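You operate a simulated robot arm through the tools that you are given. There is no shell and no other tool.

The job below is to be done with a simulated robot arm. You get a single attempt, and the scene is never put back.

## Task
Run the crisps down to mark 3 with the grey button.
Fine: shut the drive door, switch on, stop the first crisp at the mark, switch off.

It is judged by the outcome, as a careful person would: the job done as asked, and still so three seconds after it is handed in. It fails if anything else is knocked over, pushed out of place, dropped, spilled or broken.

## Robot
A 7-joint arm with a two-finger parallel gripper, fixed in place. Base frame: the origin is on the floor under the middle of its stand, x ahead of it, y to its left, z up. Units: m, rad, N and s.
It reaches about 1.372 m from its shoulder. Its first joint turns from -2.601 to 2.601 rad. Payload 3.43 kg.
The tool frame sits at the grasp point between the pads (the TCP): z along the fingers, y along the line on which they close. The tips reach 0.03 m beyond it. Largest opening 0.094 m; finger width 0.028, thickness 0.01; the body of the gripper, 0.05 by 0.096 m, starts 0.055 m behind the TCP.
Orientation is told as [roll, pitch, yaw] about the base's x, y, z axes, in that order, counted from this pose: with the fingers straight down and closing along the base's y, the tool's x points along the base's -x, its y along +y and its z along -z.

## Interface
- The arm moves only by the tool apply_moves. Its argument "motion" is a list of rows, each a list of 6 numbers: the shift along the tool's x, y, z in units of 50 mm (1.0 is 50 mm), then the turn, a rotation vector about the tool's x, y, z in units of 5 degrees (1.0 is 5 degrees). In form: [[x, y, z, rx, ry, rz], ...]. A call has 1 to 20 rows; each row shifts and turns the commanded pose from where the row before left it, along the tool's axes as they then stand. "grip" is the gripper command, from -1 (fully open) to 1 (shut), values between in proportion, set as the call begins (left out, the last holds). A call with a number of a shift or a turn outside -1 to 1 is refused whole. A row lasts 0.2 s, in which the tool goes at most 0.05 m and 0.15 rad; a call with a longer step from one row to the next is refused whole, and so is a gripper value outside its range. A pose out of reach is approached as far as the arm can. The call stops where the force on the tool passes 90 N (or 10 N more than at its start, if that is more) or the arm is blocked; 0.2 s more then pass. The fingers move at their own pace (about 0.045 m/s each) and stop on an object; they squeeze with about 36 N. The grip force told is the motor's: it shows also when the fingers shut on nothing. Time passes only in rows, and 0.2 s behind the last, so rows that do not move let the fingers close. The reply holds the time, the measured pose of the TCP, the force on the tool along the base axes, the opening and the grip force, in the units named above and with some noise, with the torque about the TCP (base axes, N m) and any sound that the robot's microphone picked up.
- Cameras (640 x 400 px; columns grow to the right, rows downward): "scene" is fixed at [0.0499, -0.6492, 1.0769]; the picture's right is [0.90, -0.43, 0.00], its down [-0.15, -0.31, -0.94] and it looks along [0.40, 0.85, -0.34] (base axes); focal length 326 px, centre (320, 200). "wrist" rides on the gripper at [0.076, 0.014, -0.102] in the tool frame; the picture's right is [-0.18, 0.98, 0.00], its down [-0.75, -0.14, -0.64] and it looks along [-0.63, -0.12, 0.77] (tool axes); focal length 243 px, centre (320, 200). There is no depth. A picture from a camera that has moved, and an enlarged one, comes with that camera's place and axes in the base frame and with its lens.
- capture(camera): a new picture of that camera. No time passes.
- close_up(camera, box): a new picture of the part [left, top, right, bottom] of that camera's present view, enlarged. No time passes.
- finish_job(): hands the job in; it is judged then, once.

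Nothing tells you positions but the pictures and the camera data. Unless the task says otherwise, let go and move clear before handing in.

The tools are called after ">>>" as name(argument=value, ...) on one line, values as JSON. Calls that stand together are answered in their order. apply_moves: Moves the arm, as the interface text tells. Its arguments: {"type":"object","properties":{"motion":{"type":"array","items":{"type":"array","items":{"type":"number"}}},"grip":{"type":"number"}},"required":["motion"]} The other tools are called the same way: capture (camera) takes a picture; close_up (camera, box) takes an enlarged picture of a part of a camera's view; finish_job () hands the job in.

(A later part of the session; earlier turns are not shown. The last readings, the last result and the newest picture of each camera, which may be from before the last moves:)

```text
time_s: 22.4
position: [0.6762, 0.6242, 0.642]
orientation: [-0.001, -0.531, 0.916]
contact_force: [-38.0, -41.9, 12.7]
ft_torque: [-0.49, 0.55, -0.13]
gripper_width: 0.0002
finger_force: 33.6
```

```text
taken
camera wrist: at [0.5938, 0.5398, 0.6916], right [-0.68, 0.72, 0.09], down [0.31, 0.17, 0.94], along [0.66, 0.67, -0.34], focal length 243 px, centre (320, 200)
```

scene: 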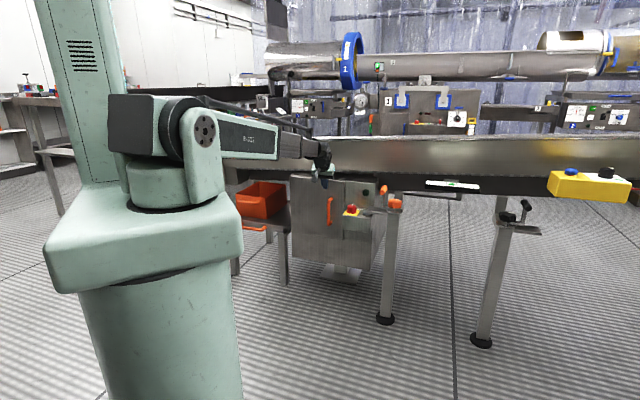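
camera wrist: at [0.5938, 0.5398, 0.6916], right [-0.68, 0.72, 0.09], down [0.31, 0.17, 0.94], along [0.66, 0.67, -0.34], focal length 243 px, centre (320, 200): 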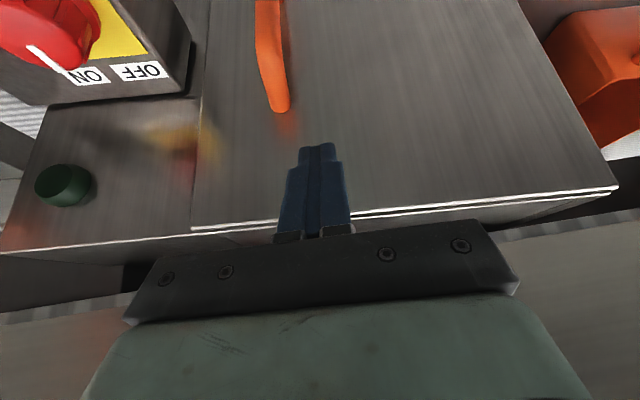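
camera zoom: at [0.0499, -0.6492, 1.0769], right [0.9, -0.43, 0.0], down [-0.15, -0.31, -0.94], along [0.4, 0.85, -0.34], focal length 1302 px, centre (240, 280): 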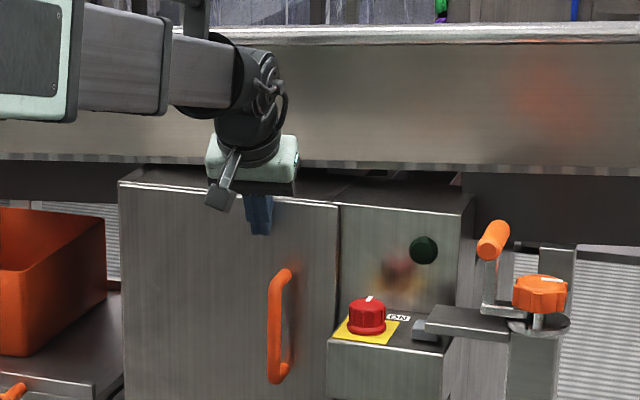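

The door is against the cabinet with a firm ~57 N reading, and looks flush. I'll back straight off and check that it stays shut.

>>> apply_moves(motion=[[0.4, 0, -0.24, 0, 0, 0], [0.686, 0, -0.412, 0, 0, 0], [0.686, 0, -0.412, 0, 0, 0], [0.686, 0, -0.412, 0, 0, 0]])

>>> close_up(camera="scene", box=[260, 150, 420, 250])

>>> capture(camera="wrist")

>>> close_up(camera="wrist", box=[80, 100, 480, 250])

```text
time_s: 23.4
position: [0.5961, 0.519, 0.6406]
orientation: [-0.003, -0.544, 0.915]
contact_force: [0.0, -0.4, 0.4]
ft_torque: [-0.02, 0.05, 0.01]
gripper_width: 0.0
finger_force: 33.1
```

```text
4.00 times, centred on (340, 200) of scene
camera zoom: at [0.0499, -0.6492, 1.0769], right [0.9, -0.43, 0.0], down [-0.15, -0.31, -0.94], along [0.4, 0.85, -0.34], focal length 1302 px, centre (240, 200)
```

zoom: 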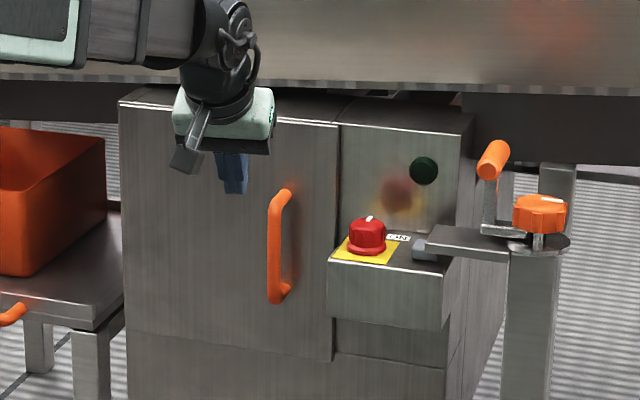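

```text
taken
camera wrist: at [0.5117, 0.4347, 0.6894], right [-0.68, 0.72, 0.09], down [0.3, 0.16, 0.94], along [0.67, 0.67, -0.33], focal length 243 px, centre (320, 200)
```

wrist: 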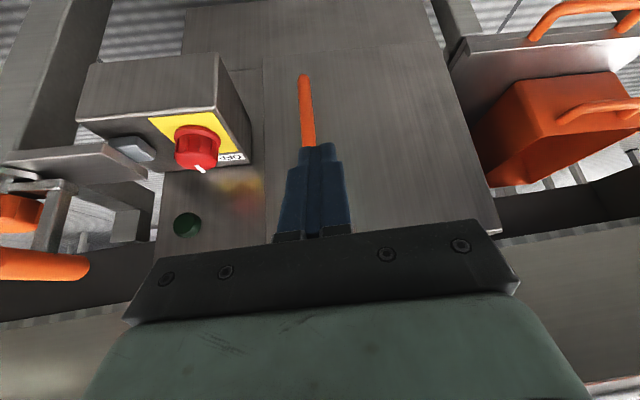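

```text
1.60 times, centred on (280, 175) of wrist
camera zoom: at [0.5117, 0.4347, 0.6894], right [-0.68, 0.72, 0.09], down [0.3, 0.16, 0.94], along [0.67, 0.67, -0.33], focal length 388 px, centre (384, 240)
```

zoom: 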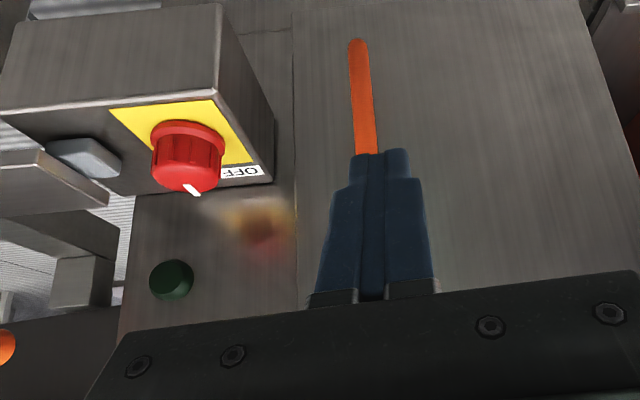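

The door stays shut with no gap. Now I'll open the fingers, reduce the tilt, and hover above the red knob for a close look at the pointer and the labels.

>>> apply_moves(motion=[[0, 0, -0.5, 0, 1, 0], [0, 0, -0.5, 0, 1, 0], [0, 0, 0, 0, 1, 0], [0, 0, 0, 0, 1, 0], [-0.392, -0.652, 0.078, 0, 0, 0], [-0.392, -0.652, 0.078, 0, 0, 0], [-0.392, -0.652, 0.078, 0, 0, 0], [-0.392, -0.652, 0.078, 0, 0, 0]], grip=-1)

>>> capture(camera="wrist")

>>> capture(camera="scene")

```text
time_s: 25.2
position: [0.7329, 0.4838, 0.6852]
orientation: [-0.005, -0.195, 0.917]
contact_force: [-0.4, 0.2, 0.3]
ft_torque: [0.02, -0.05, 0.02]
gripper_width: 0.0942
finger_force: 0.1
```

```text
taken
camera wrist: at [0.6635, 0.4169, 0.7713], right [-0.67, 0.74, 0.03], down [0.48, 0.4, 0.78], along [0.56, 0.54, -0.63], focal length 243 px, centre (320, 200)
```

wrist: 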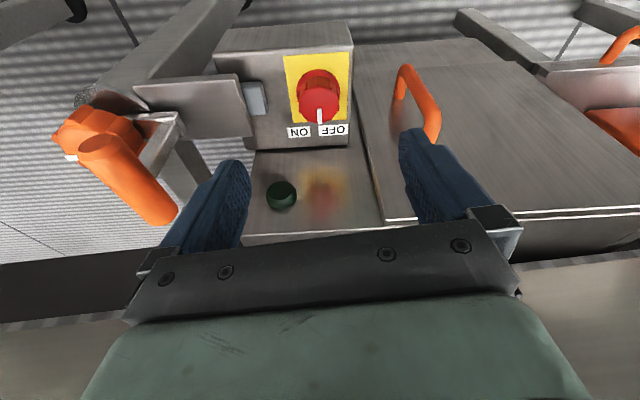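

```text
taken
```

scene: 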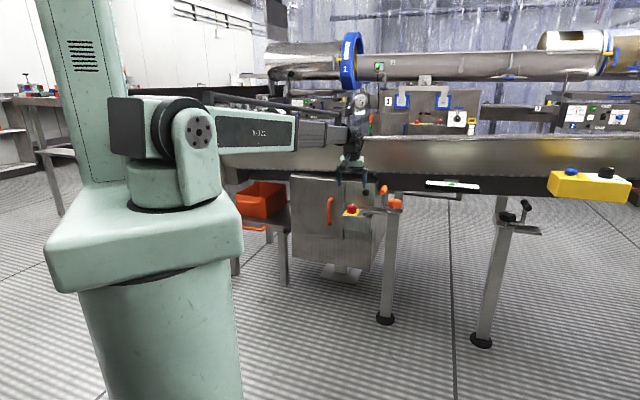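

>>> close_up(camera="wrist", box=[210, 30, 370, 150])

>>> close_up(camera="wrist", box=[275, 50, 365, 140])

```text
3.33 times, centred on (290, 90) of wrist
camera zoom: at [0.6635, 0.4169, 0.7713], right [-0.67, 0.74, 0.03], down [0.48, 0.4, 0.78], along [0.56, 0.54, -0.63], focal length 809 px, centre (420, 567)
```

zoom: 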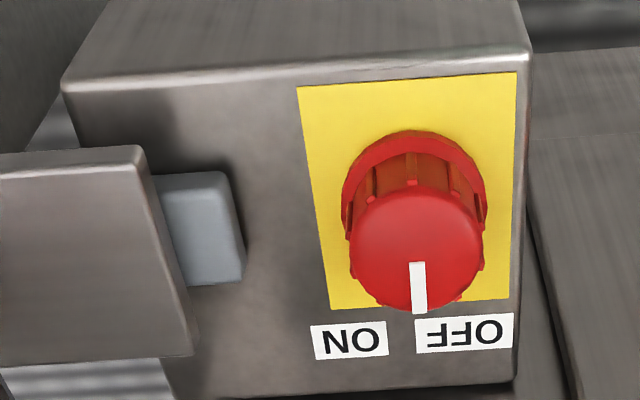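

```text
4.44 times, centred on (320, 95) of wrist
camera zoom: at [0.6635, 0.4169, 0.7713], right [-0.67, 0.74, 0.03], down [0.48, 0.4, 0.78], along [0.56, 0.54, -0.63], focal length 1078 px, centre (320, 667)
```

zoom: 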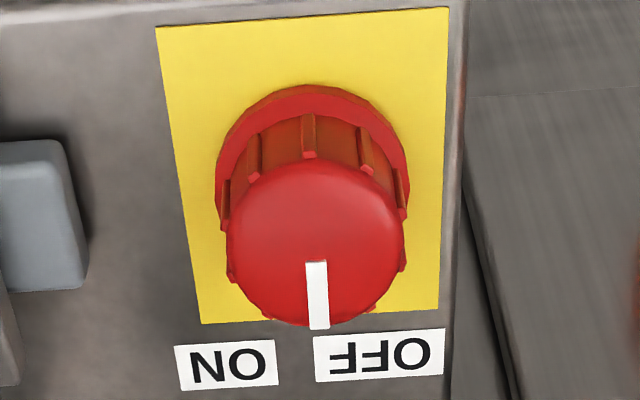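

The pointer stands at 12 o'clock, next to OFF, and ON lies clockwise of it. I put the knob axis at about (0.7475, 0.5025), with the shelf at z ≈ 0.533 and the knob top at ≈ 0.56. I'll pre-turn the wrist counter-clockwise, narrow the fingers, and come down closer above the knob.

>>> apply_moves(motion=[[0, 0, 0, -0.194, 0, -0.981], [0, 0, 0, -0.194, 0, -0.981], [0, 0, 0, -0.194, 0, -0.981], [0, 0, 0, -0.194, 0, -0.981], [-0.072, -0.083, 0.575, 0, 0, 0], [-0.072, -0.083, 0.575, 0, 0, 0]], grip=-0.5)

>>> capture(camera="wrist")

>>> close_up(camera="scene", box=[300, 130, 420, 230])

```text
time_s: 26.6
position: [0.7457, 0.4951, 0.6281]
orientation: [-0.004, -0.194, 1.266]
contact_force: [0.1, -0.4, 0.5]
ft_torque: [0.0, -0.02, 0.0]
gripper_width: 0.0706
finger_force: 0.0
```

```text
taken
camera wrist: at [0.7036, 0.4105, 0.7141], right [-0.88, 0.47, 0.03], down [0.32, 0.54, 0.78], along [0.35, 0.7, -0.63], focal length 243 px, centre (320, 200)
```

wrist: 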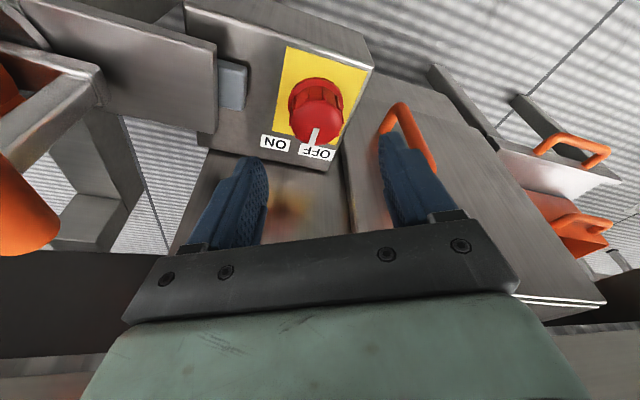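

```text
4.00 times, centred on (360, 180) of scene
camera zoom: at [0.0499, -0.6492, 1.0769], right [0.9, -0.43, 0.0], down [-0.15, -0.31, -0.94], along [0.4, 0.85, -0.34], focal length 1302 px, centre (160, 280)
```

zoom: 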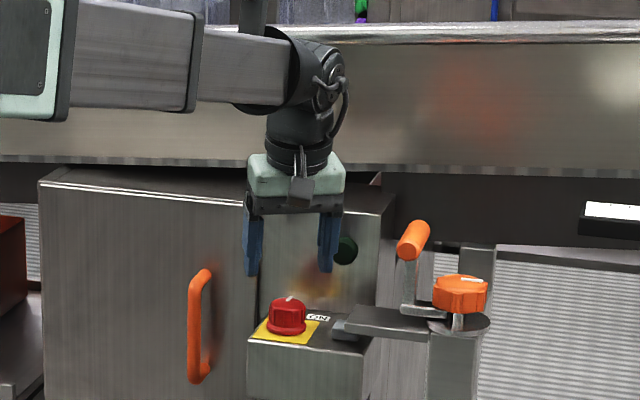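

>>> close_up(camera="wrist", box=[240, 50, 400, 150])

```text
4.00 times, centred on (320, 100) of wrist
camera zoom: at [0.7036, 0.4105, 0.7141], right [-0.88, 0.47, 0.03], down [0.32, 0.54, 0.78], along [0.35, 0.7, -0.63], focal length 970 px, centre (320, 600)
```

zoom: 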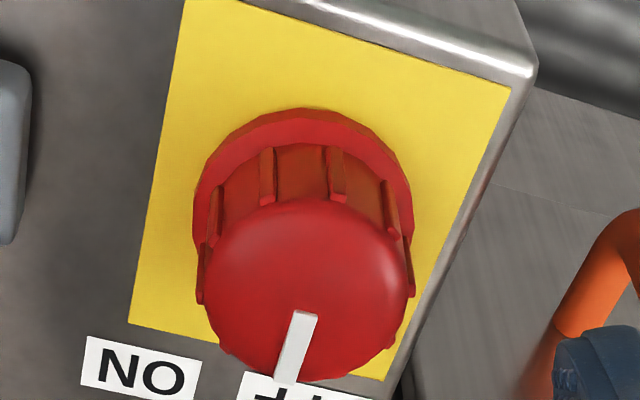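

The knob is centred between the fingers sideways and about 1 cm toward me from the tool axis. I'll correct that while descending around it, without closing yet.

>>> apply_moves(motion=[[0.116, -0.005, 0.3, 0, 0, 0], [0.116, -0.005, 0.3, 0, 0, 0], [0, 0, 0.25, 0, 0, 0], [0, 0, 0.25, 0, 0, 0]])

>>> capture(camera="wrist")

>>> close_up(camera="scene", box=[320, 165, 400, 225])

```text
time_s: 27.6
position: [0.7444, 0.4944, 0.5735]
orientation: [-0.003, -0.195, 1.262]
contact_force: [0.9, -0.4, 0.7]
ft_torque: [-0.01, 0.03, -0.02]
gripper_width: 0.0706
finger_force: 0.0
```

```text
taken
camera wrist: at [0.7038, 0.4089, 0.659], right [-0.88, 0.47, 0.03], down [0.32, 0.54, 0.78], along [0.35, 0.7, -0.63], focal length 243 px, centre (320, 200)
```

wrist: 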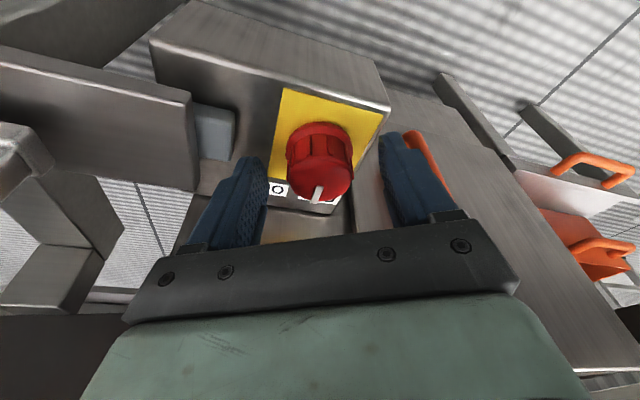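

```text
6.67 times, centred on (360, 195) of scene
camera zoom: at [0.0499, -0.6492, 1.0769], right [0.9, -0.43, 0.0], down [-0.15, -0.31, -0.94], along [0.4, 0.85, -0.34], focal length 2171 px, centre (53, 233)
```

zoom: 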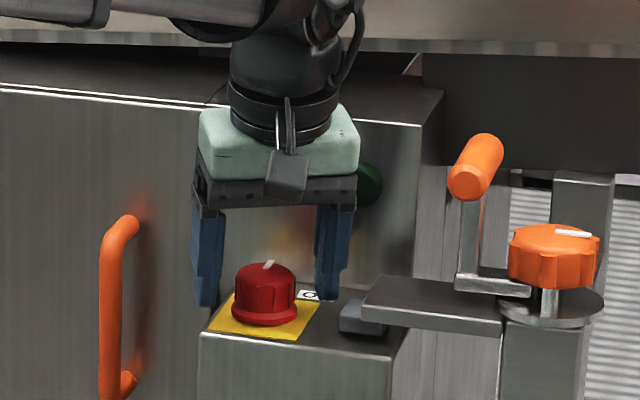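

The fingers straddle the knob evenly. I'll close on it.

>>> apply_moves(motion=[[0, 0, 0, 0, 0, 0], [0, 0, 0, 0, 0, 0], [0, 0, 0, 0, 0, 0], [0, 0, 0, 0, 0, 0]], grip=1)

>>> capture(camera="wrist")

```text
time_s: 28.6
position: [0.7483, 0.494, 0.5728]
orientation: [-0.005, -0.193, 1.263]
contact_force: [9.0, -4.1, -0.6]
ft_torque: [0.04, 0.29, -0.11]
gripper_width: 0.0375
finger_force: 44.8
```

```text
taken
camera wrist: at [0.7044, 0.4087, 0.6591], right [-0.88, 0.47, 0.03], down [0.32, 0.54, 0.78], along [0.35, 0.69, -0.63], focal length 243 px, centre (320, 200)
```

wrist: 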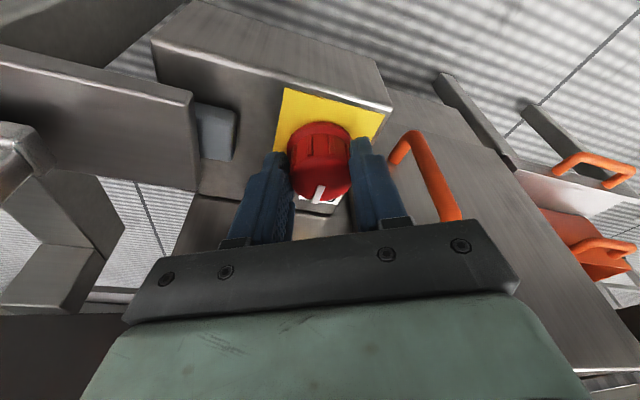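

Gripped at 37.5 mm, with low side force. I'll turn it clockwise about its vertical axis, 25° first, and check.

>>> apply_moves(motion=[[0, 0.007, 0, 0.193, 0, 0.981], [0, 0.007, 0, 0.193, 0, 0.981], [0, 0.007, 0, 0.193, 0, 0.981], [0, 0.007, 0, 0.193, 0, 0.981], [0, 0.007, 0, 0.193, 0, 0.981]])

>>> close_up(camera="wrist", box=[220, 90, 420, 240])

>>> close_up(camera="scene", box=[320, 165, 400, 225])

```text
time_s: 29.8
position: [0.7441, 0.4953, 0.5729]
orientation: [-0.001, -0.195, 0.827]
contact_force: [10.0, 2.8, -7.7]
ft_torque: [-0.31, 0.67, -0.02]
gripper_width: 0.0369
finger_force: 45.1
```

```text
2.67 times, centred on (320, 165) of wrist
camera zoom: at [0.6691, 0.4365, 0.6591], right [-0.6, 0.8, 0.03], down [0.52, 0.36, 0.78], along [0.61, 0.48, -0.63], focal length 647 px, centre (320, 293)
```

zoom: 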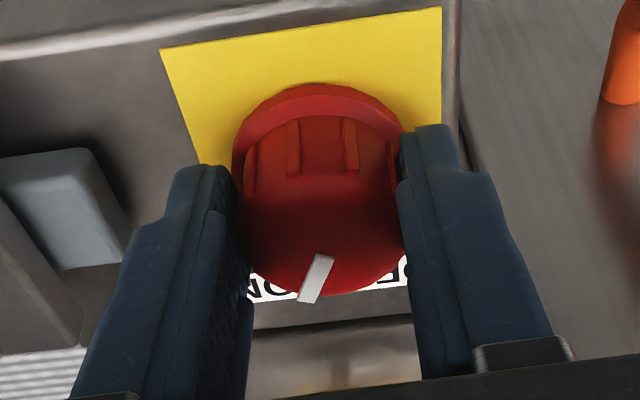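

```text
6.67 times, centred on (360, 195) of scene
camera zoom: at [0.0499, -0.6492, 1.0769], right [0.9, -0.43, 0.0], down [-0.15, -0.31, -0.94], along [0.4, 0.85, -0.34], focal length 2171 px, centre (53, 233)
```

zoom: 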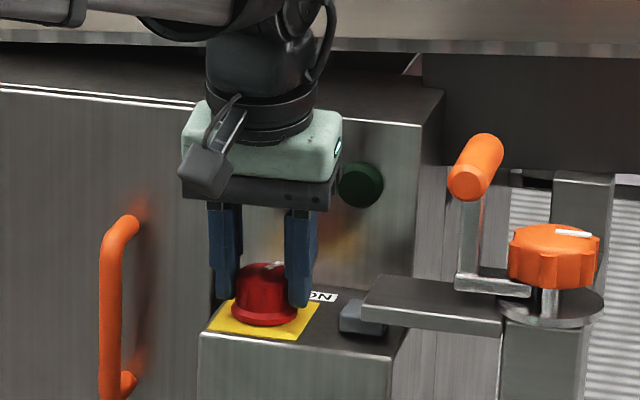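

The knob turns with the fingers, and the pointer is moving from OFF toward ON; the lamp is still dark. I'll continue another 20°.

>>> apply_moves(motion=[[0, 0.007, 0, 0.193, 0, 0.981], [0, 0.007, 0, 0.193, 0, 0.981], [0, 0.007, 0, 0.193, 0, 0.981], [0, 0.007, 0, 0.193, 0, 0.981]])

>>> close_up(camera="wrist", box=[220, 90, 420, 240])

>>> close_up(camera="scene", box=[320, 165, 400, 225])

```text
time_s: 30.8
position: [0.742, 0.4992, 0.5736]
orientation: [0.001, -0.195, 0.475]
contact_force: [-1.6, 11.8, -17.2]
ft_torque: [1.07, 0.09, 0.11]
gripper_width: 0.0372
finger_force: 45.3
```

```text
2.67 times, centred on (320, 165) of wrist
camera zoom: at [0.6514, 0.4678, 0.6591], right [-0.29, 0.96, 0.04], down [0.61, 0.16, 0.78], along [0.74, 0.25, -0.63], focal length 647 px, centre (320, 293)
```

zoom: 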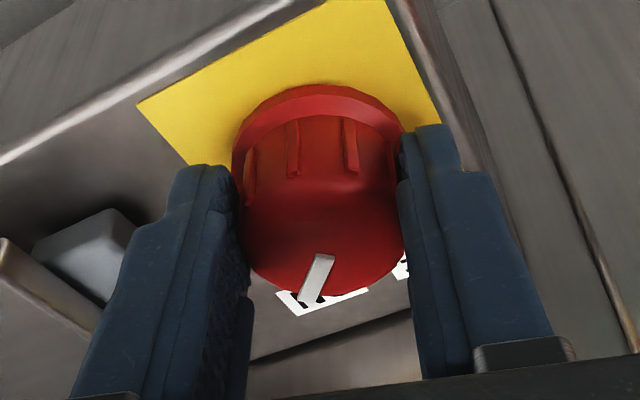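

```text
6.67 times, centred on (360, 195) of scene
camera zoom: at [0.0499, -0.6492, 1.0769], right [0.9, -0.43, 0.0], down [-0.15, -0.31, -0.94], along [0.4, 0.85, -0.34], focal length 2171 px, centre (53, 233)
```

zoom: 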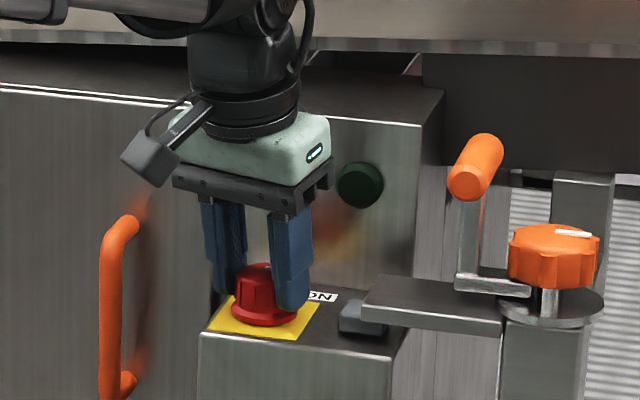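

Now turned about 45°, the pointer is at the ON label and the lamp is still dark. I'll turn a little further and watch for the lamp, a stop or a sound.

>>> apply_moves(motion=[[0, 0.007, 0.01, 0.193, 0, 0.981], [0, 0.007, 0.01, 0.193, 0, 0.981]])

>>> close_up(camera="wrist", box=[220, 90, 420, 240])

>>> close_up(camera="scene", box=[320, 165, 400, 225])

```text
time_s: 31.4
position: [0.7411, 0.501, 0.574]
orientation: [0.0, -0.196, 0.299]
contact_force: [-11.5, 16.4, -2.7]
ft_torque: [0.4, 0.52, 0.15]
gripper_width: 0.0371
finger_force: 44.9
```

```text
2.67 times, centred on (320, 165) of wrist
camera zoom: at [0.647, 0.4852, 0.6591], right [-0.12, 0.99, 0.04], down [0.63, 0.05, 0.78], along [0.77, 0.12, -0.63], focal length 647 px, centre (320, 293)
```

zoom: 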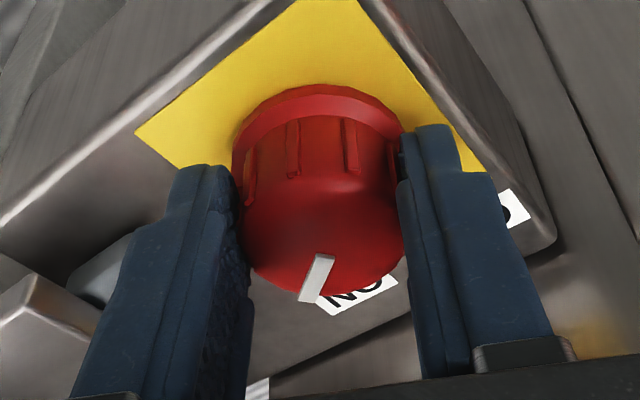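

```text
6.67 times, centred on (360, 195) of scene
camera zoom: at [0.0499, -0.6492, 1.0769], right [0.9, -0.43, 0.0], down [-0.15, -0.31, -0.94], along [0.4, 0.85, -0.34], focal length 2171 px, centre (53, 233)
```

zoom: 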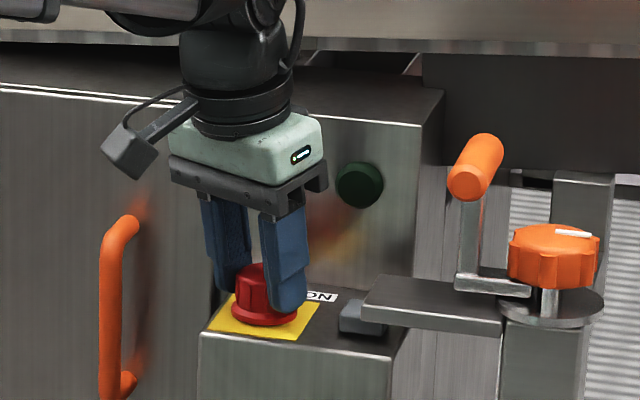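

The knob still turns freely and the pointer is past the ON label, with no lamp yet. I'll keep on toward a quarter turn in small steps, watching for a stop or the lamp.

>>> apply_moves(motion=[[0.01, 0.007, 0, 0.193, 0, 0.981], [0.01, 0.007, 0, 0.193, 0, 0.981], [0.01, 0.007, 0, 0.193, 0, 0.981]])

>>> close_up(camera="wrist", box=[220, 90, 420, 240])

>>> close_up(camera="scene", box=[320, 165, 400, 225])

```text
time_s: 32.2
position: [0.7403, 0.5014, 0.5727]
orientation: [0.002, -0.195, 0.039]
contact_force: [-14.6, 31.2, 3.4]
ft_torque: [0.16, -0.03, 1.08]
gripper_width: 0.0358
finger_force: 45.0
```

```text
2.67 times, centred on (320, 165) of wrist
camera zoom: at [0.6454, 0.512, 0.659], right [0.14, 0.99, 0.04], down [0.62, -0.12, 0.78], along [0.77, -0.08, -0.63], focal length 647 px, centre (320, 293)
```

zoom: 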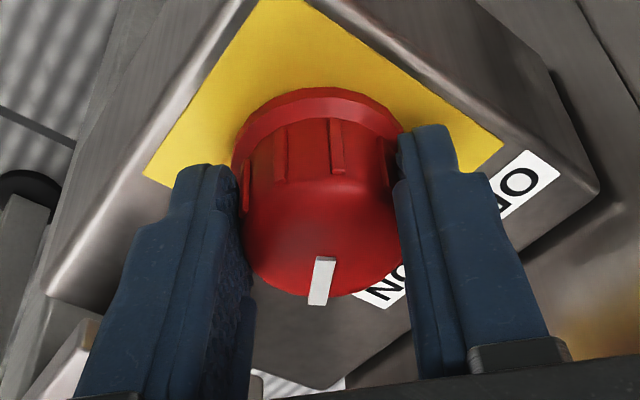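

```text
6.67 times, centred on (360, 195) of scene
camera zoom: at [0.0499, -0.6492, 1.0769], right [0.9, -0.43, 0.0], down [-0.15, -0.31, -0.94], along [0.4, 0.85, -0.34], focal length 2171 px, centre (53, 233)
```

zoom: 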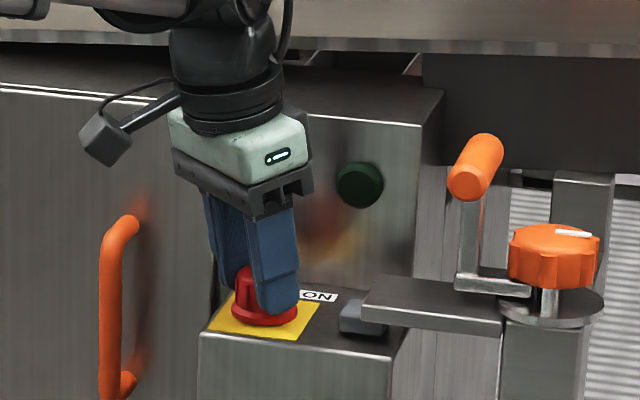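

The knob has reached a stop (torque rose and the pointer slipped relative to the fingers), so it is fully at ON. I'll let go and rise to look.

>>> apply_moves(motion=[[0, 0, 0, 0, 0, 0], [0, 0, 0, 0, 0, 0], [0, 0, 0, 0, 0, 0], [0.194, 0, -0.8, 0, 0, 0], [0.194, 0, -0.9, 0, 0, 0], [0, 0, -0.9, 0, 0, 0]], grip=-0.5)

>>> capture(camera="wrist")

>>> close_up(camera="scene", box=[320, 165, 400, 225])

>>> close_up(camera="wrist", box=[220, 40, 420, 190])

```text
time_s: 33.6
position: [0.6955, 0.4969, 0.6966]
orientation: [-0.002, -0.197, 0.039]
contact_force: [0.1, 0.5, -0.6]
ft_torque: [0.01, 0.02, -0.02]
gripper_width: 0.0702
finger_force: 0.0
```

```text
taken
camera wrist: at [0.6006, 0.5079, 0.7828], right [0.14, 0.99, 0.03], down [0.62, -0.12, 0.78], along [0.77, -0.09, -0.63], focal length 243 px, centre (320, 200)
```

wrist: 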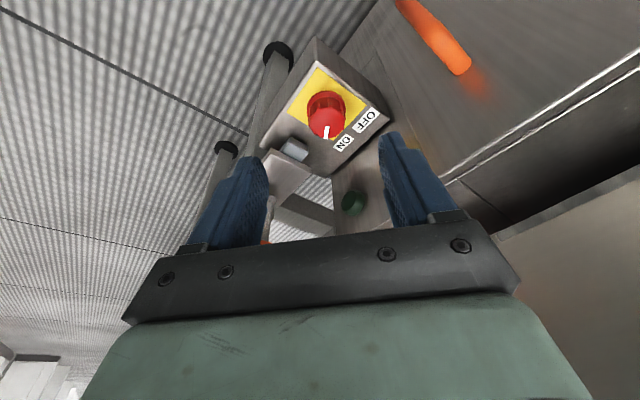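

```text
6.67 times, centred on (360, 195) of scene
camera zoom: at [0.0499, -0.6492, 1.0769], right [0.9, -0.43, 0.0], down [-0.15, -0.31, -0.94], along [0.4, 0.85, -0.34], focal length 2171 px, centre (53, 233)
```

zoom: 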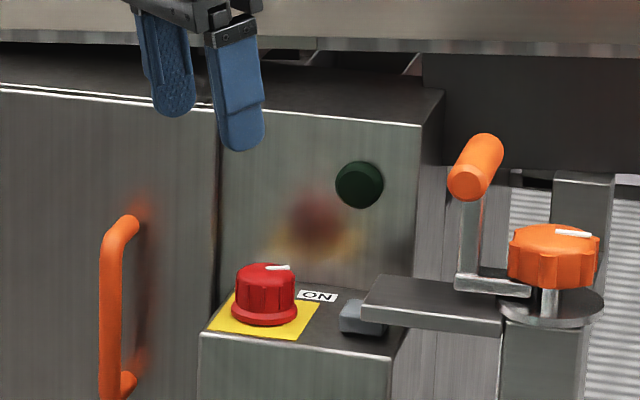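

```text
2.67 times, centred on (320, 115) of wrist
camera zoom: at [0.6006, 0.5079, 0.7828], right [0.14, 0.99, 0.03], down [0.62, -0.12, 0.78], along [0.77, -0.09, -0.63], focal length 647 px, centre (320, 427)
```

zoom: 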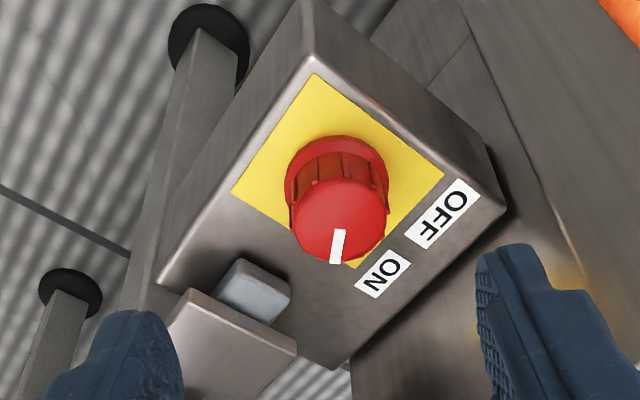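

The red switch now points fully to ON. I'll close the fingers, turn the wrist back square to the cabinet, and hover over the exposed half of the grey button.

>>> apply_moves(motion=[[0, 0, 0, -0.194, 0, -0.981], [0, 0, 0, -0.194, 0, -0.981], [0, 0, 0, -0.194, 0, -0.981], [0, 0, 0, -0.194, 0, -0.981], [0, 0, 0, -0.194, 0, -0.981], [0, 0, 0, -0.194, 0, -0.981], [0, 0, 0, -0.194, 0, -0.981], [0, 0, 0, -0.194, 0, -0.981], [0, 0, 0, -0.136, 0, -0.687], [-0.133, -0.6, 0.411, 0, 0, 0], [-0.133, -0.6, 0.411, 0, 0, 0], [-0.133, -0.6, 0.3, 0, 0, 0]], grip=1)

>>> capture(camera="wrist")

>>> close_up(camera="wrist", box=[240, 60, 440, 210])

>>> close_up(camera="scene", box=[320, 165, 400, 225])

```text
time_s: 36.2
position: [0.7827, 0.4562, 0.6446]
orientation: [-0.002, -0.197, 0.804]
contact_force: [-0.2, 0.0, -0.5]
ft_torque: [0.01, 0.01, -0.02]
gripper_width: 0.0
finger_force: 32.7
```

```text
taken
camera wrist: at [0.7069, 0.3982, 0.7309], right [-0.58, 0.81, 0.03], down [0.53, 0.34, 0.78], along [0.62, 0.47, -0.63], focal length 243 px, centre (320, 200)
```

wrist: 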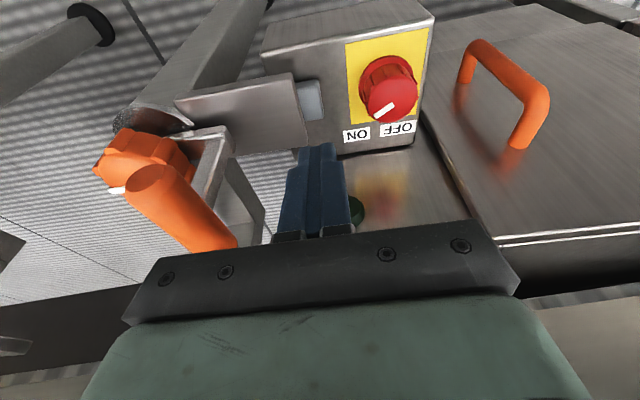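

```text
2.67 times, centred on (340, 135) of wrist
camera zoom: at [0.7069, 0.3982, 0.7309], right [-0.58, 0.81, 0.03], down [0.53, 0.34, 0.78], along [0.62, 0.47, -0.63], focal length 647 px, centre (267, 373)
```

zoom: 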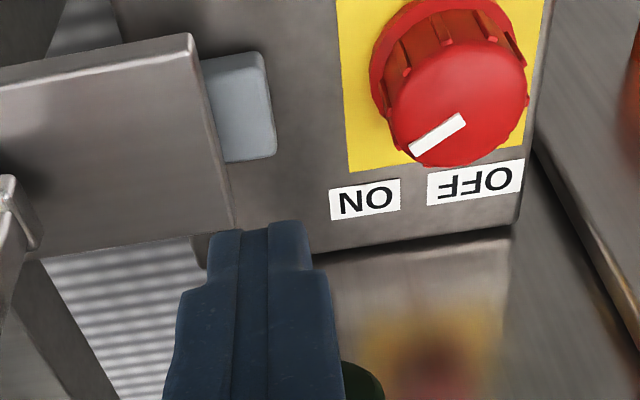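

```text
6.67 times, centred on (360, 195) of scene
camera zoom: at [0.0499, -0.6492, 1.0769], right [0.9, -0.43, 0.0], down [-0.15, -0.31, -0.94], along [0.4, 0.85, -0.34], focal length 2171 px, centre (53, 233)
```

zoom: 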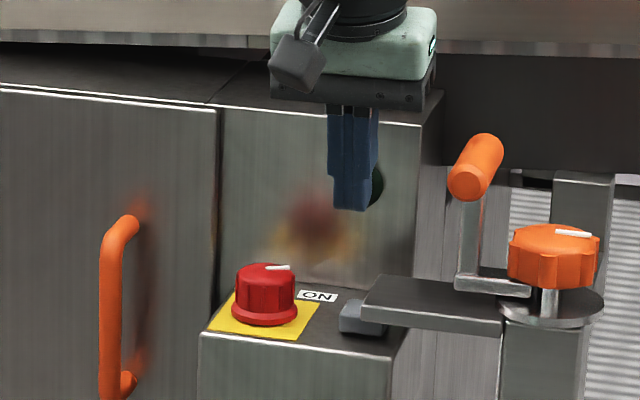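

The exposed strip of the grey button is about 16 mm wide, almost straight under the fingers; the clamp plate's edge is ~13 mm to the right of the tool axis. I'll come down to just above the button, shifted 2 mm away from the plate.

>>> apply_moves(motion=[[0.133, 0.02, 0.3, 0, 0, 0], [0.133, 0.02, 0.3, 0, 0, 0], [0, 0, 0.2, 0, 0, 0], [0, 0, 0.2, 0, 0, 0]])

>>> close_up(camera="wrist", box=[240, 60, 440, 210])

>>> close_up(camera="scene", box=[340, 175, 400, 220])

>>> capture(camera="wrist")

```text
time_s: 37.2
position: [0.7783, 0.4543, 0.5944]
orientation: [-0.003, -0.194, 0.801]
contact_force: [-0.1, 1.0, -0.3]
ft_torque: [0.0, -0.01, -0.01]
gripper_width: 0.0
finger_force: 33.0
```

```text
2.67 times, centred on (340, 135) of wrist
camera zoom: at [0.7026, 0.3967, 0.6798], right [-0.58, 0.81, 0.03], down [0.53, 0.34, 0.78], along [0.62, 0.47, -0.63], focal length 647 px, centre (267, 373)
```

zoom: 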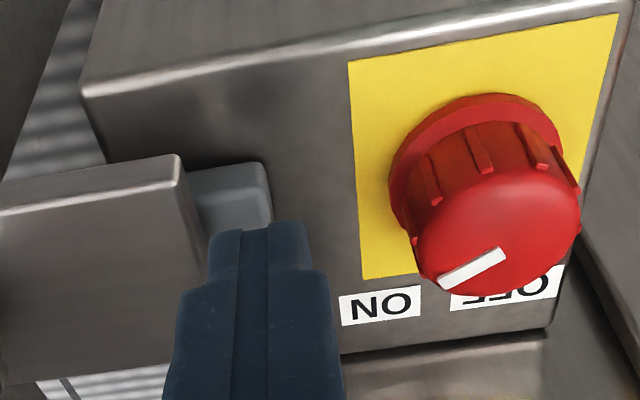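

```text
8.89 times, centred on (370, 198) of scene
camera zoom: at [0.0499, -0.6492, 1.0769], right [0.9, -0.43, 0.0], down [-0.15, -0.31, -0.94], along [0.4, 0.85, -0.34], focal length 2894 px, centre (-124, 222)
```

zoom: 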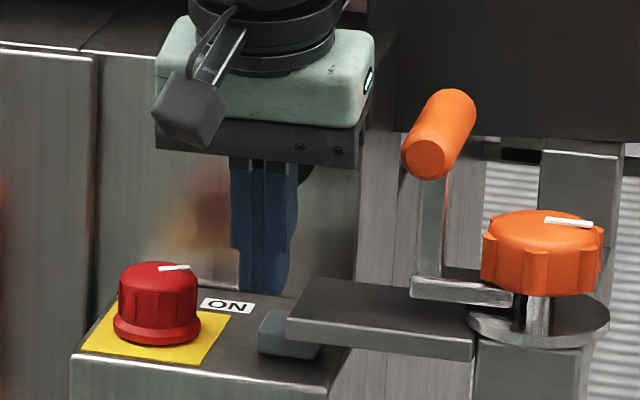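

```text
taken
camera wrist: at [0.7026, 0.3967, 0.6798], right [-0.58, 0.81, 0.03], down [0.53, 0.34, 0.78], along [0.62, 0.47, -0.63], focal length 243 px, centre (320, 200)
```

wrist: 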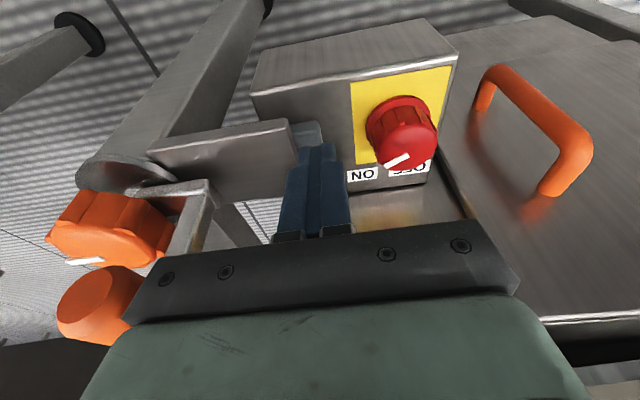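

I'm hovering ~2 cm above the exposed button strip, clear of the plate. Before pressing I want a baseline view of the crisps, so I'll rise straight up (a path I can exactly reverse) and look into the trough.

>>> apply_moves(motion=[[-0.193, 0, -0.981, 0, 0, 0], [-0.193, 0, -0.981, 0, 0, 0], [-0.193, 0, -0.981, 0, 0, 0], [-0.193, 0, -0.981, 0, 0, 0], [-0.193, 0, -0.981, 0, 0, 0], [-0.193, 0, -0.981, 0, 0, 0], [-0.193, 0, -0.981, 0, 0, 0], [-0.193, 0, -0.981, 0, 0, 0], [0, 0, 0, 0, -1, 0], [0, 0, 0, 0, -1, 0], [0, 0, 0, 0, -1, 0]])

>>> capture(camera="wrist")

>>> capture(camera="scene")

```text
time_s: 39.6
position: [0.7783, 0.4564, 0.9945]
orientation: [-0.003, -0.459, 0.803]
contact_force: [0.0, -0.1, -0.6]
ft_torque: [-0.04, 0.03, 0.01]
gripper_width: 0.0002
finger_force: 32.9
```

```text
taken
camera wrist: at [0.6891, 0.3844, 1.0523], right [-0.59, 0.8, 0.08], down [0.37, 0.18, 0.91], along [0.72, 0.57, -0.41], focal length 243 px, centre (320, 200)
```

wrist: 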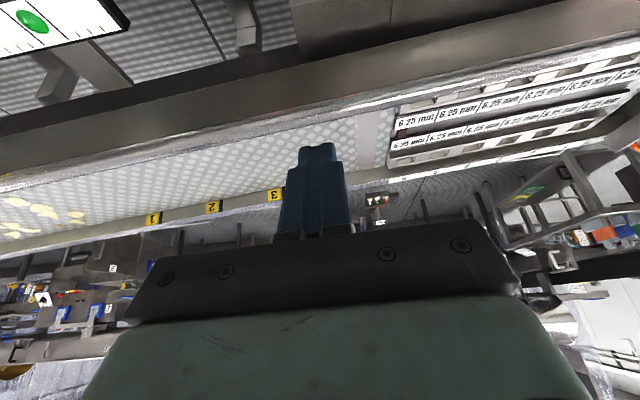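

```text
taken
```

scene: 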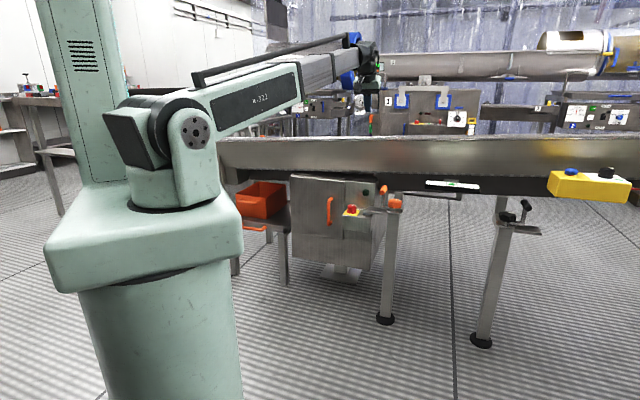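

Crisps, and marks 1, 2 and 3 are visible together. I'll enlarge this area as the baseline.

>>> close_up(camera="wrist", box=[0, 120, 300, 270])

>>> close_up(camera="wrist", box=[0, 160, 160, 260])

```text
2.13 times, centred on (150, 195) of wrist
camera zoom: at [0.6891, 0.3844, 1.0523], right [-0.59, 0.8, 0.08], down [0.37, 0.18, 0.91], along [0.72, 0.57, -0.41], focal length 518 px, centre (683, 211)
```

zoom: 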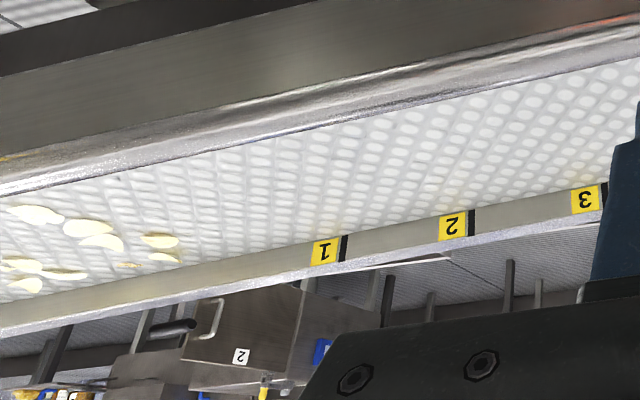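

```text
4.00 times, centred on (80, 210) of wrist
camera zoom: at [0.6891, 0.3844, 1.0523], right [-0.59, 0.8, 0.08], down [0.37, 0.18, 0.91], along [0.72, 0.57, -0.41], focal length 970 px, centre (1280, 160)
```

zoom: 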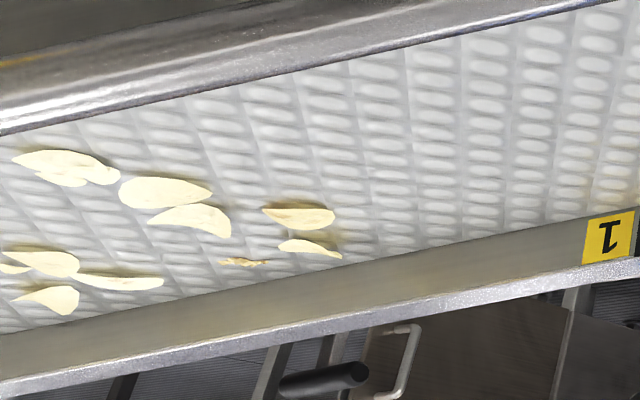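

The lead crisp is about 0.6 m upstream of mark 3 (marks 0.2 m apart, conveyor sloping gently down toward mark 3). I'll reverse exactly to just above the grey button.

>>> apply_moves(motion=[[0, 0, 0, 0, 1, 0], [0, 0, 0, 0, 1, 0], [0, 0, 0, 0, 1, 0], [0.193, 0, 0.981, 0, 0, 0], [0.193, 0, 0.981, 0, 0, 0], [0.193, 0, 0.981, 0, 0, 0], [0.193, 0, 0.981, 0, 0, 0], [0.193, 0, 0.981, 0, 0, 0], [0.193, 0, 0.981, 0, 0, 0], [0.193, 0, 0.981, 0, 0, 0], [0.193, 0.03, 0.981, 0, 0, 0], [0, 0, 0, 0, 0, 0]])

>>> close_up(camera="wrist", box=[240, 60, 440, 210])

>>> close_up(camera="scene", box=[340, 175, 400, 220])

```text
time_s: 42.2
position: [0.7765, 0.4566, 0.5938]
orientation: [-0.005, -0.197, 0.801]
contact_force: [0.1, 0.2, -0.2]
ft_torque: [0.0, -0.03, 0.01]
gripper_width: 0.0003
finger_force: 33.1
```

```text
2.67 times, centred on (340, 135) of wrist
camera zoom: at [0.7001, 0.3982, 0.6799], right [-0.58, 0.81, 0.03], down [0.53, 0.34, 0.78], along [0.62, 0.47, -0.63], focal length 647 px, centre (267, 373)
```

zoom: 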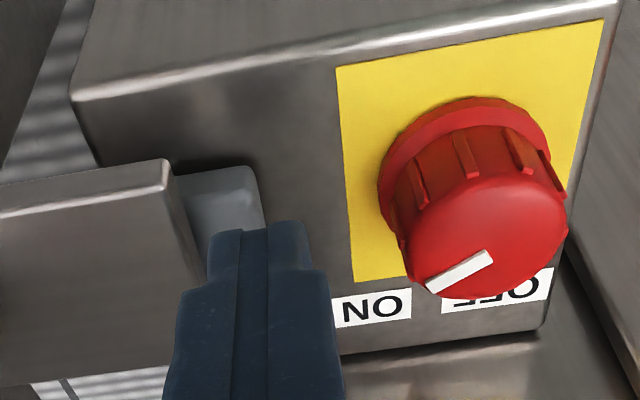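

```text
8.89 times, centred on (370, 198) of scene
camera zoom: at [0.0499, -0.6492, 1.0769], right [0.9, -0.43, 0.0], down [-0.15, -0.31, -0.94], along [0.4, 0.85, -0.34], focal length 2894 px, centre (-124, 222)
```

zoom: 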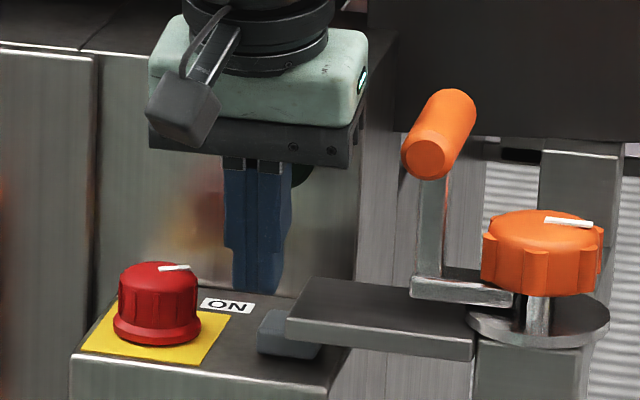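

Clear of the plate, with about 9 mm of the button beneath the fingertips. I'll descend in small steps and watch the force.

>>> apply_moves(motion=[[0.019, -0.02, 0.098, 0, 0, 0], [0.019, 0, 0.098, 0, 0, 0]])

>>> close_up(camera="wrist", box=[260, 90, 380, 180])

>>> close_up(camera="scene", box=[350, 185, 390, 215])

```text
time_s: 42.8
position: [0.777, 0.4563, 0.5844]
orientation: [-0.003, -0.195, 0.801]
contact_force: [-0.8, -0.6, -0.3]
ft_torque: [0.01, 0.03, 0.01]
gripper_width: 0.0005
finger_force: 32.6
```

```text
4.44 times, centred on (320, 135) of wrist
camera zoom: at [0.7017, 0.398, 0.6698], right [-0.58, 0.81, 0.03], down [0.53, 0.34, 0.78], along [0.62, 0.47, -0.63], focal length 1078 px, centre (320, 489)
```

zoom: 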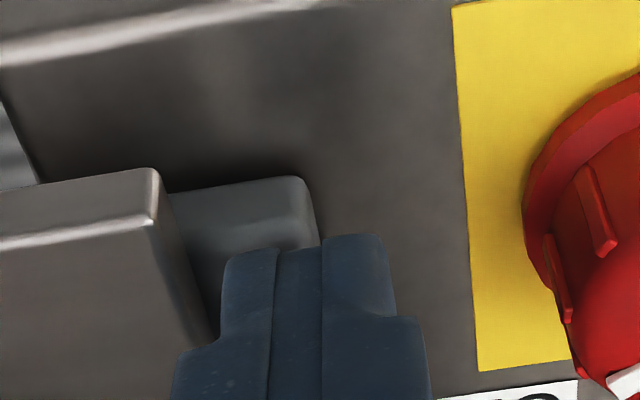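

```text
13.33 times, centred on (370, 200) of scene
camera zoom: at [0.0499, -0.6492, 1.0769], right [0.9, -0.43, 0.0], down [-0.15, -0.31, -0.94], along [0.4, 0.85, -0.34], focal length 4341 px, centre (-347, 200)
```

zoom: 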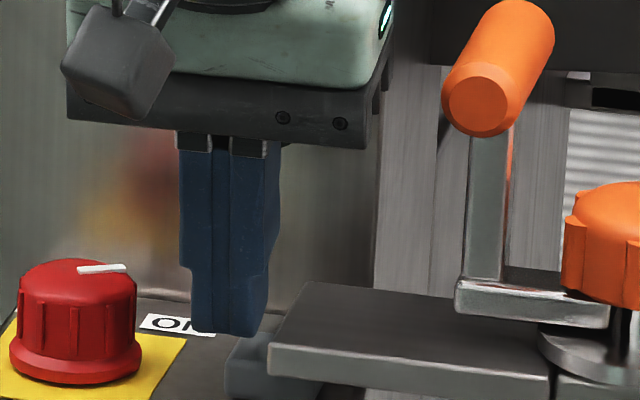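

>>> apply_moves(motion=[[0.0154, -0.02, 0.0785, 0, 0, 0]])

>>> close_up(camera="scene", box=[350, 185, 390, 215])

```text
time_s: 43.2
position: [0.7777, 0.4548, 0.5806]
orientation: [-0.004, -0.196, 0.802]
contact_force: [0.1, -0.1, -0.2]
ft_torque: [0.02, 0.02, 0.0]
gripper_width: 0.0001
finger_force: 33.2
```

```text
13.33 times, centred on (370, 200) of scene
camera zoom: at [0.0499, -0.6492, 1.0769], right [0.9, -0.43, 0.0], down [-0.15, -0.31, -0.94], along [0.4, 0.85, -0.34], focal length 4341 px, centre (-347, 200)
```

zoom: 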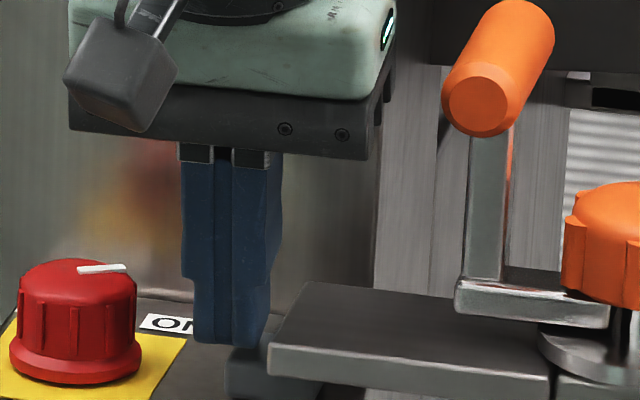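

>>> apply_moves(motion=[[0.0116, 0, 0.0589, 0, 0, 0]])

```text
time_s: 43.6
position: [0.7795, 0.4558, 0.5763]
orientation: [-0.004, -0.197, 0.801]
contact_force: [-0.5, -0.2, 0.7]
ft_torque: [0.0, 0.02, 0.0]
gripper_width: 0.0002
finger_force: 33.2
```

>>> apply_moves(motion=[[0.0116, 0, 0.0589, 0, 0, 0]])

>>> close_up(camera="scene", box=[350, 185, 390, 215])

```text
time_s: 44.0
position: [0.7791, 0.4554, 0.5732]
orientation: [-0.003, -0.195, 0.799]
contact_force: [-0.8, 0.3, 1.7]
ft_torque: [-0.02, 0.03, -0.01]
gripper_width: 0.0
finger_force: 32.3
```

```text
13.33 times, centred on (370, 200) of scene
camera zoom: at [0.0499, -0.6492, 1.0769], right [0.9, -0.43, 0.0], down [-0.15, -0.31, -0.94], along [0.4, 0.85, -0.34], focal length 4341 px, centre (-347, 200)
```

zoom: 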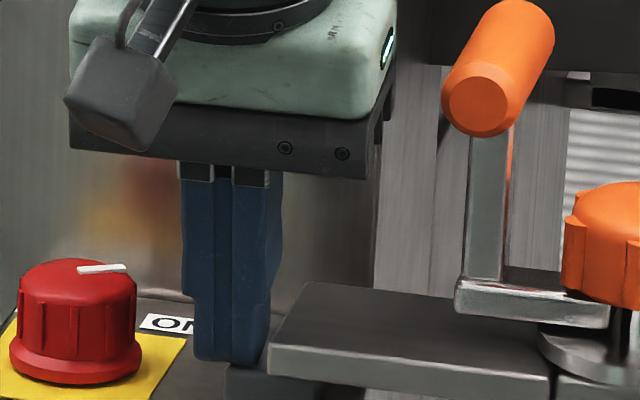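

Light contact (1.7 N up) now. I'll press 2.5 mm for one step and lift again in the same call, and see what happens.

>>> apply_moves(motion=[[0.0097, 0, 0.049, 0, 0, 0], [-0.0174, 0, -0.088, 0, 0, 0]])

>>> close_up(camera="scene", box=[320, 165, 400, 225])

```text
time_s: 44.6
position: [0.7786, 0.4547, 0.5758]
orientation: [-0.003, -0.196, 0.801]
contact_force: [-0.6, -0.9, 1.5]
ft_torque: [-0.02, -0.01, 0.02]
gripper_width: 0.0
finger_force: 32.7
heard: click
```

```text
6.67 times, centred on (360, 195) of scene
camera zoom: at [0.0499, -0.6492, 1.0769], right [0.9, -0.43, 0.0], down [-0.15, -0.31, -0.94], along [0.4, 0.85, -0.34], focal length 2171 px, centre (53, 233)
```

zoom: 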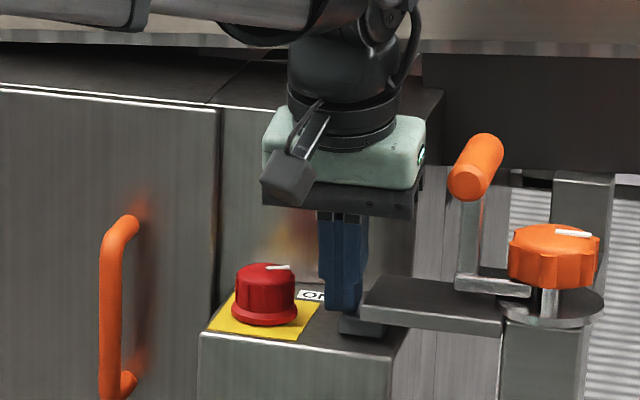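

A click was heard. I'll wait one step to hear whether anything is running.

>>> apply_moves(motion=[[-0.01, 0, -0.05, 0, 0, 0]])

>>> capture(camera="wrist")

>>> capture(camera="scene")

```text
time_s: 45.0
position: [0.7787, 0.4545, 0.5783]
orientation: [-0.005, -0.195, 0.8]
contact_force: [0.9, -0.7, -0.4]
ft_torque: [0.05, 0.01, -0.01]
gripper_width: 0.0
finger_force: 33.1
```

```text
taken
camera wrist: at [0.7031, 0.3973, 0.6643], right [-0.58, 0.81, 0.03], down [0.53, 0.34, 0.78], along [0.62, 0.47, -0.63], focal length 243 px, centre (320, 200)
```

wrist: 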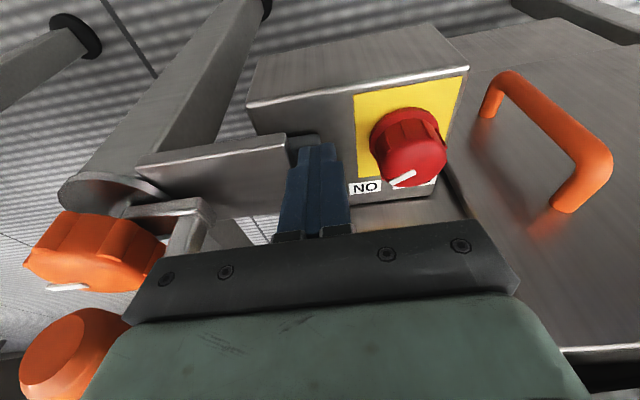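

```text
taken
```

scene: 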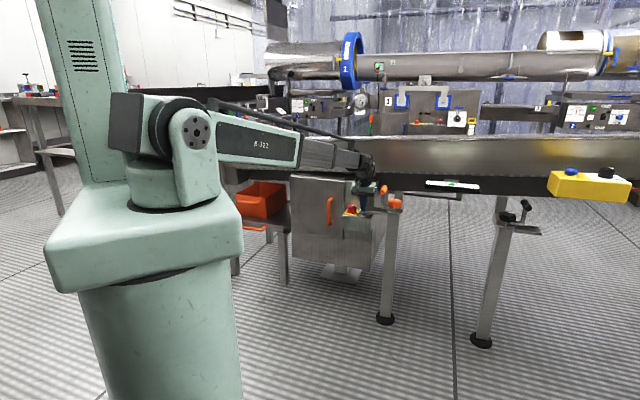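

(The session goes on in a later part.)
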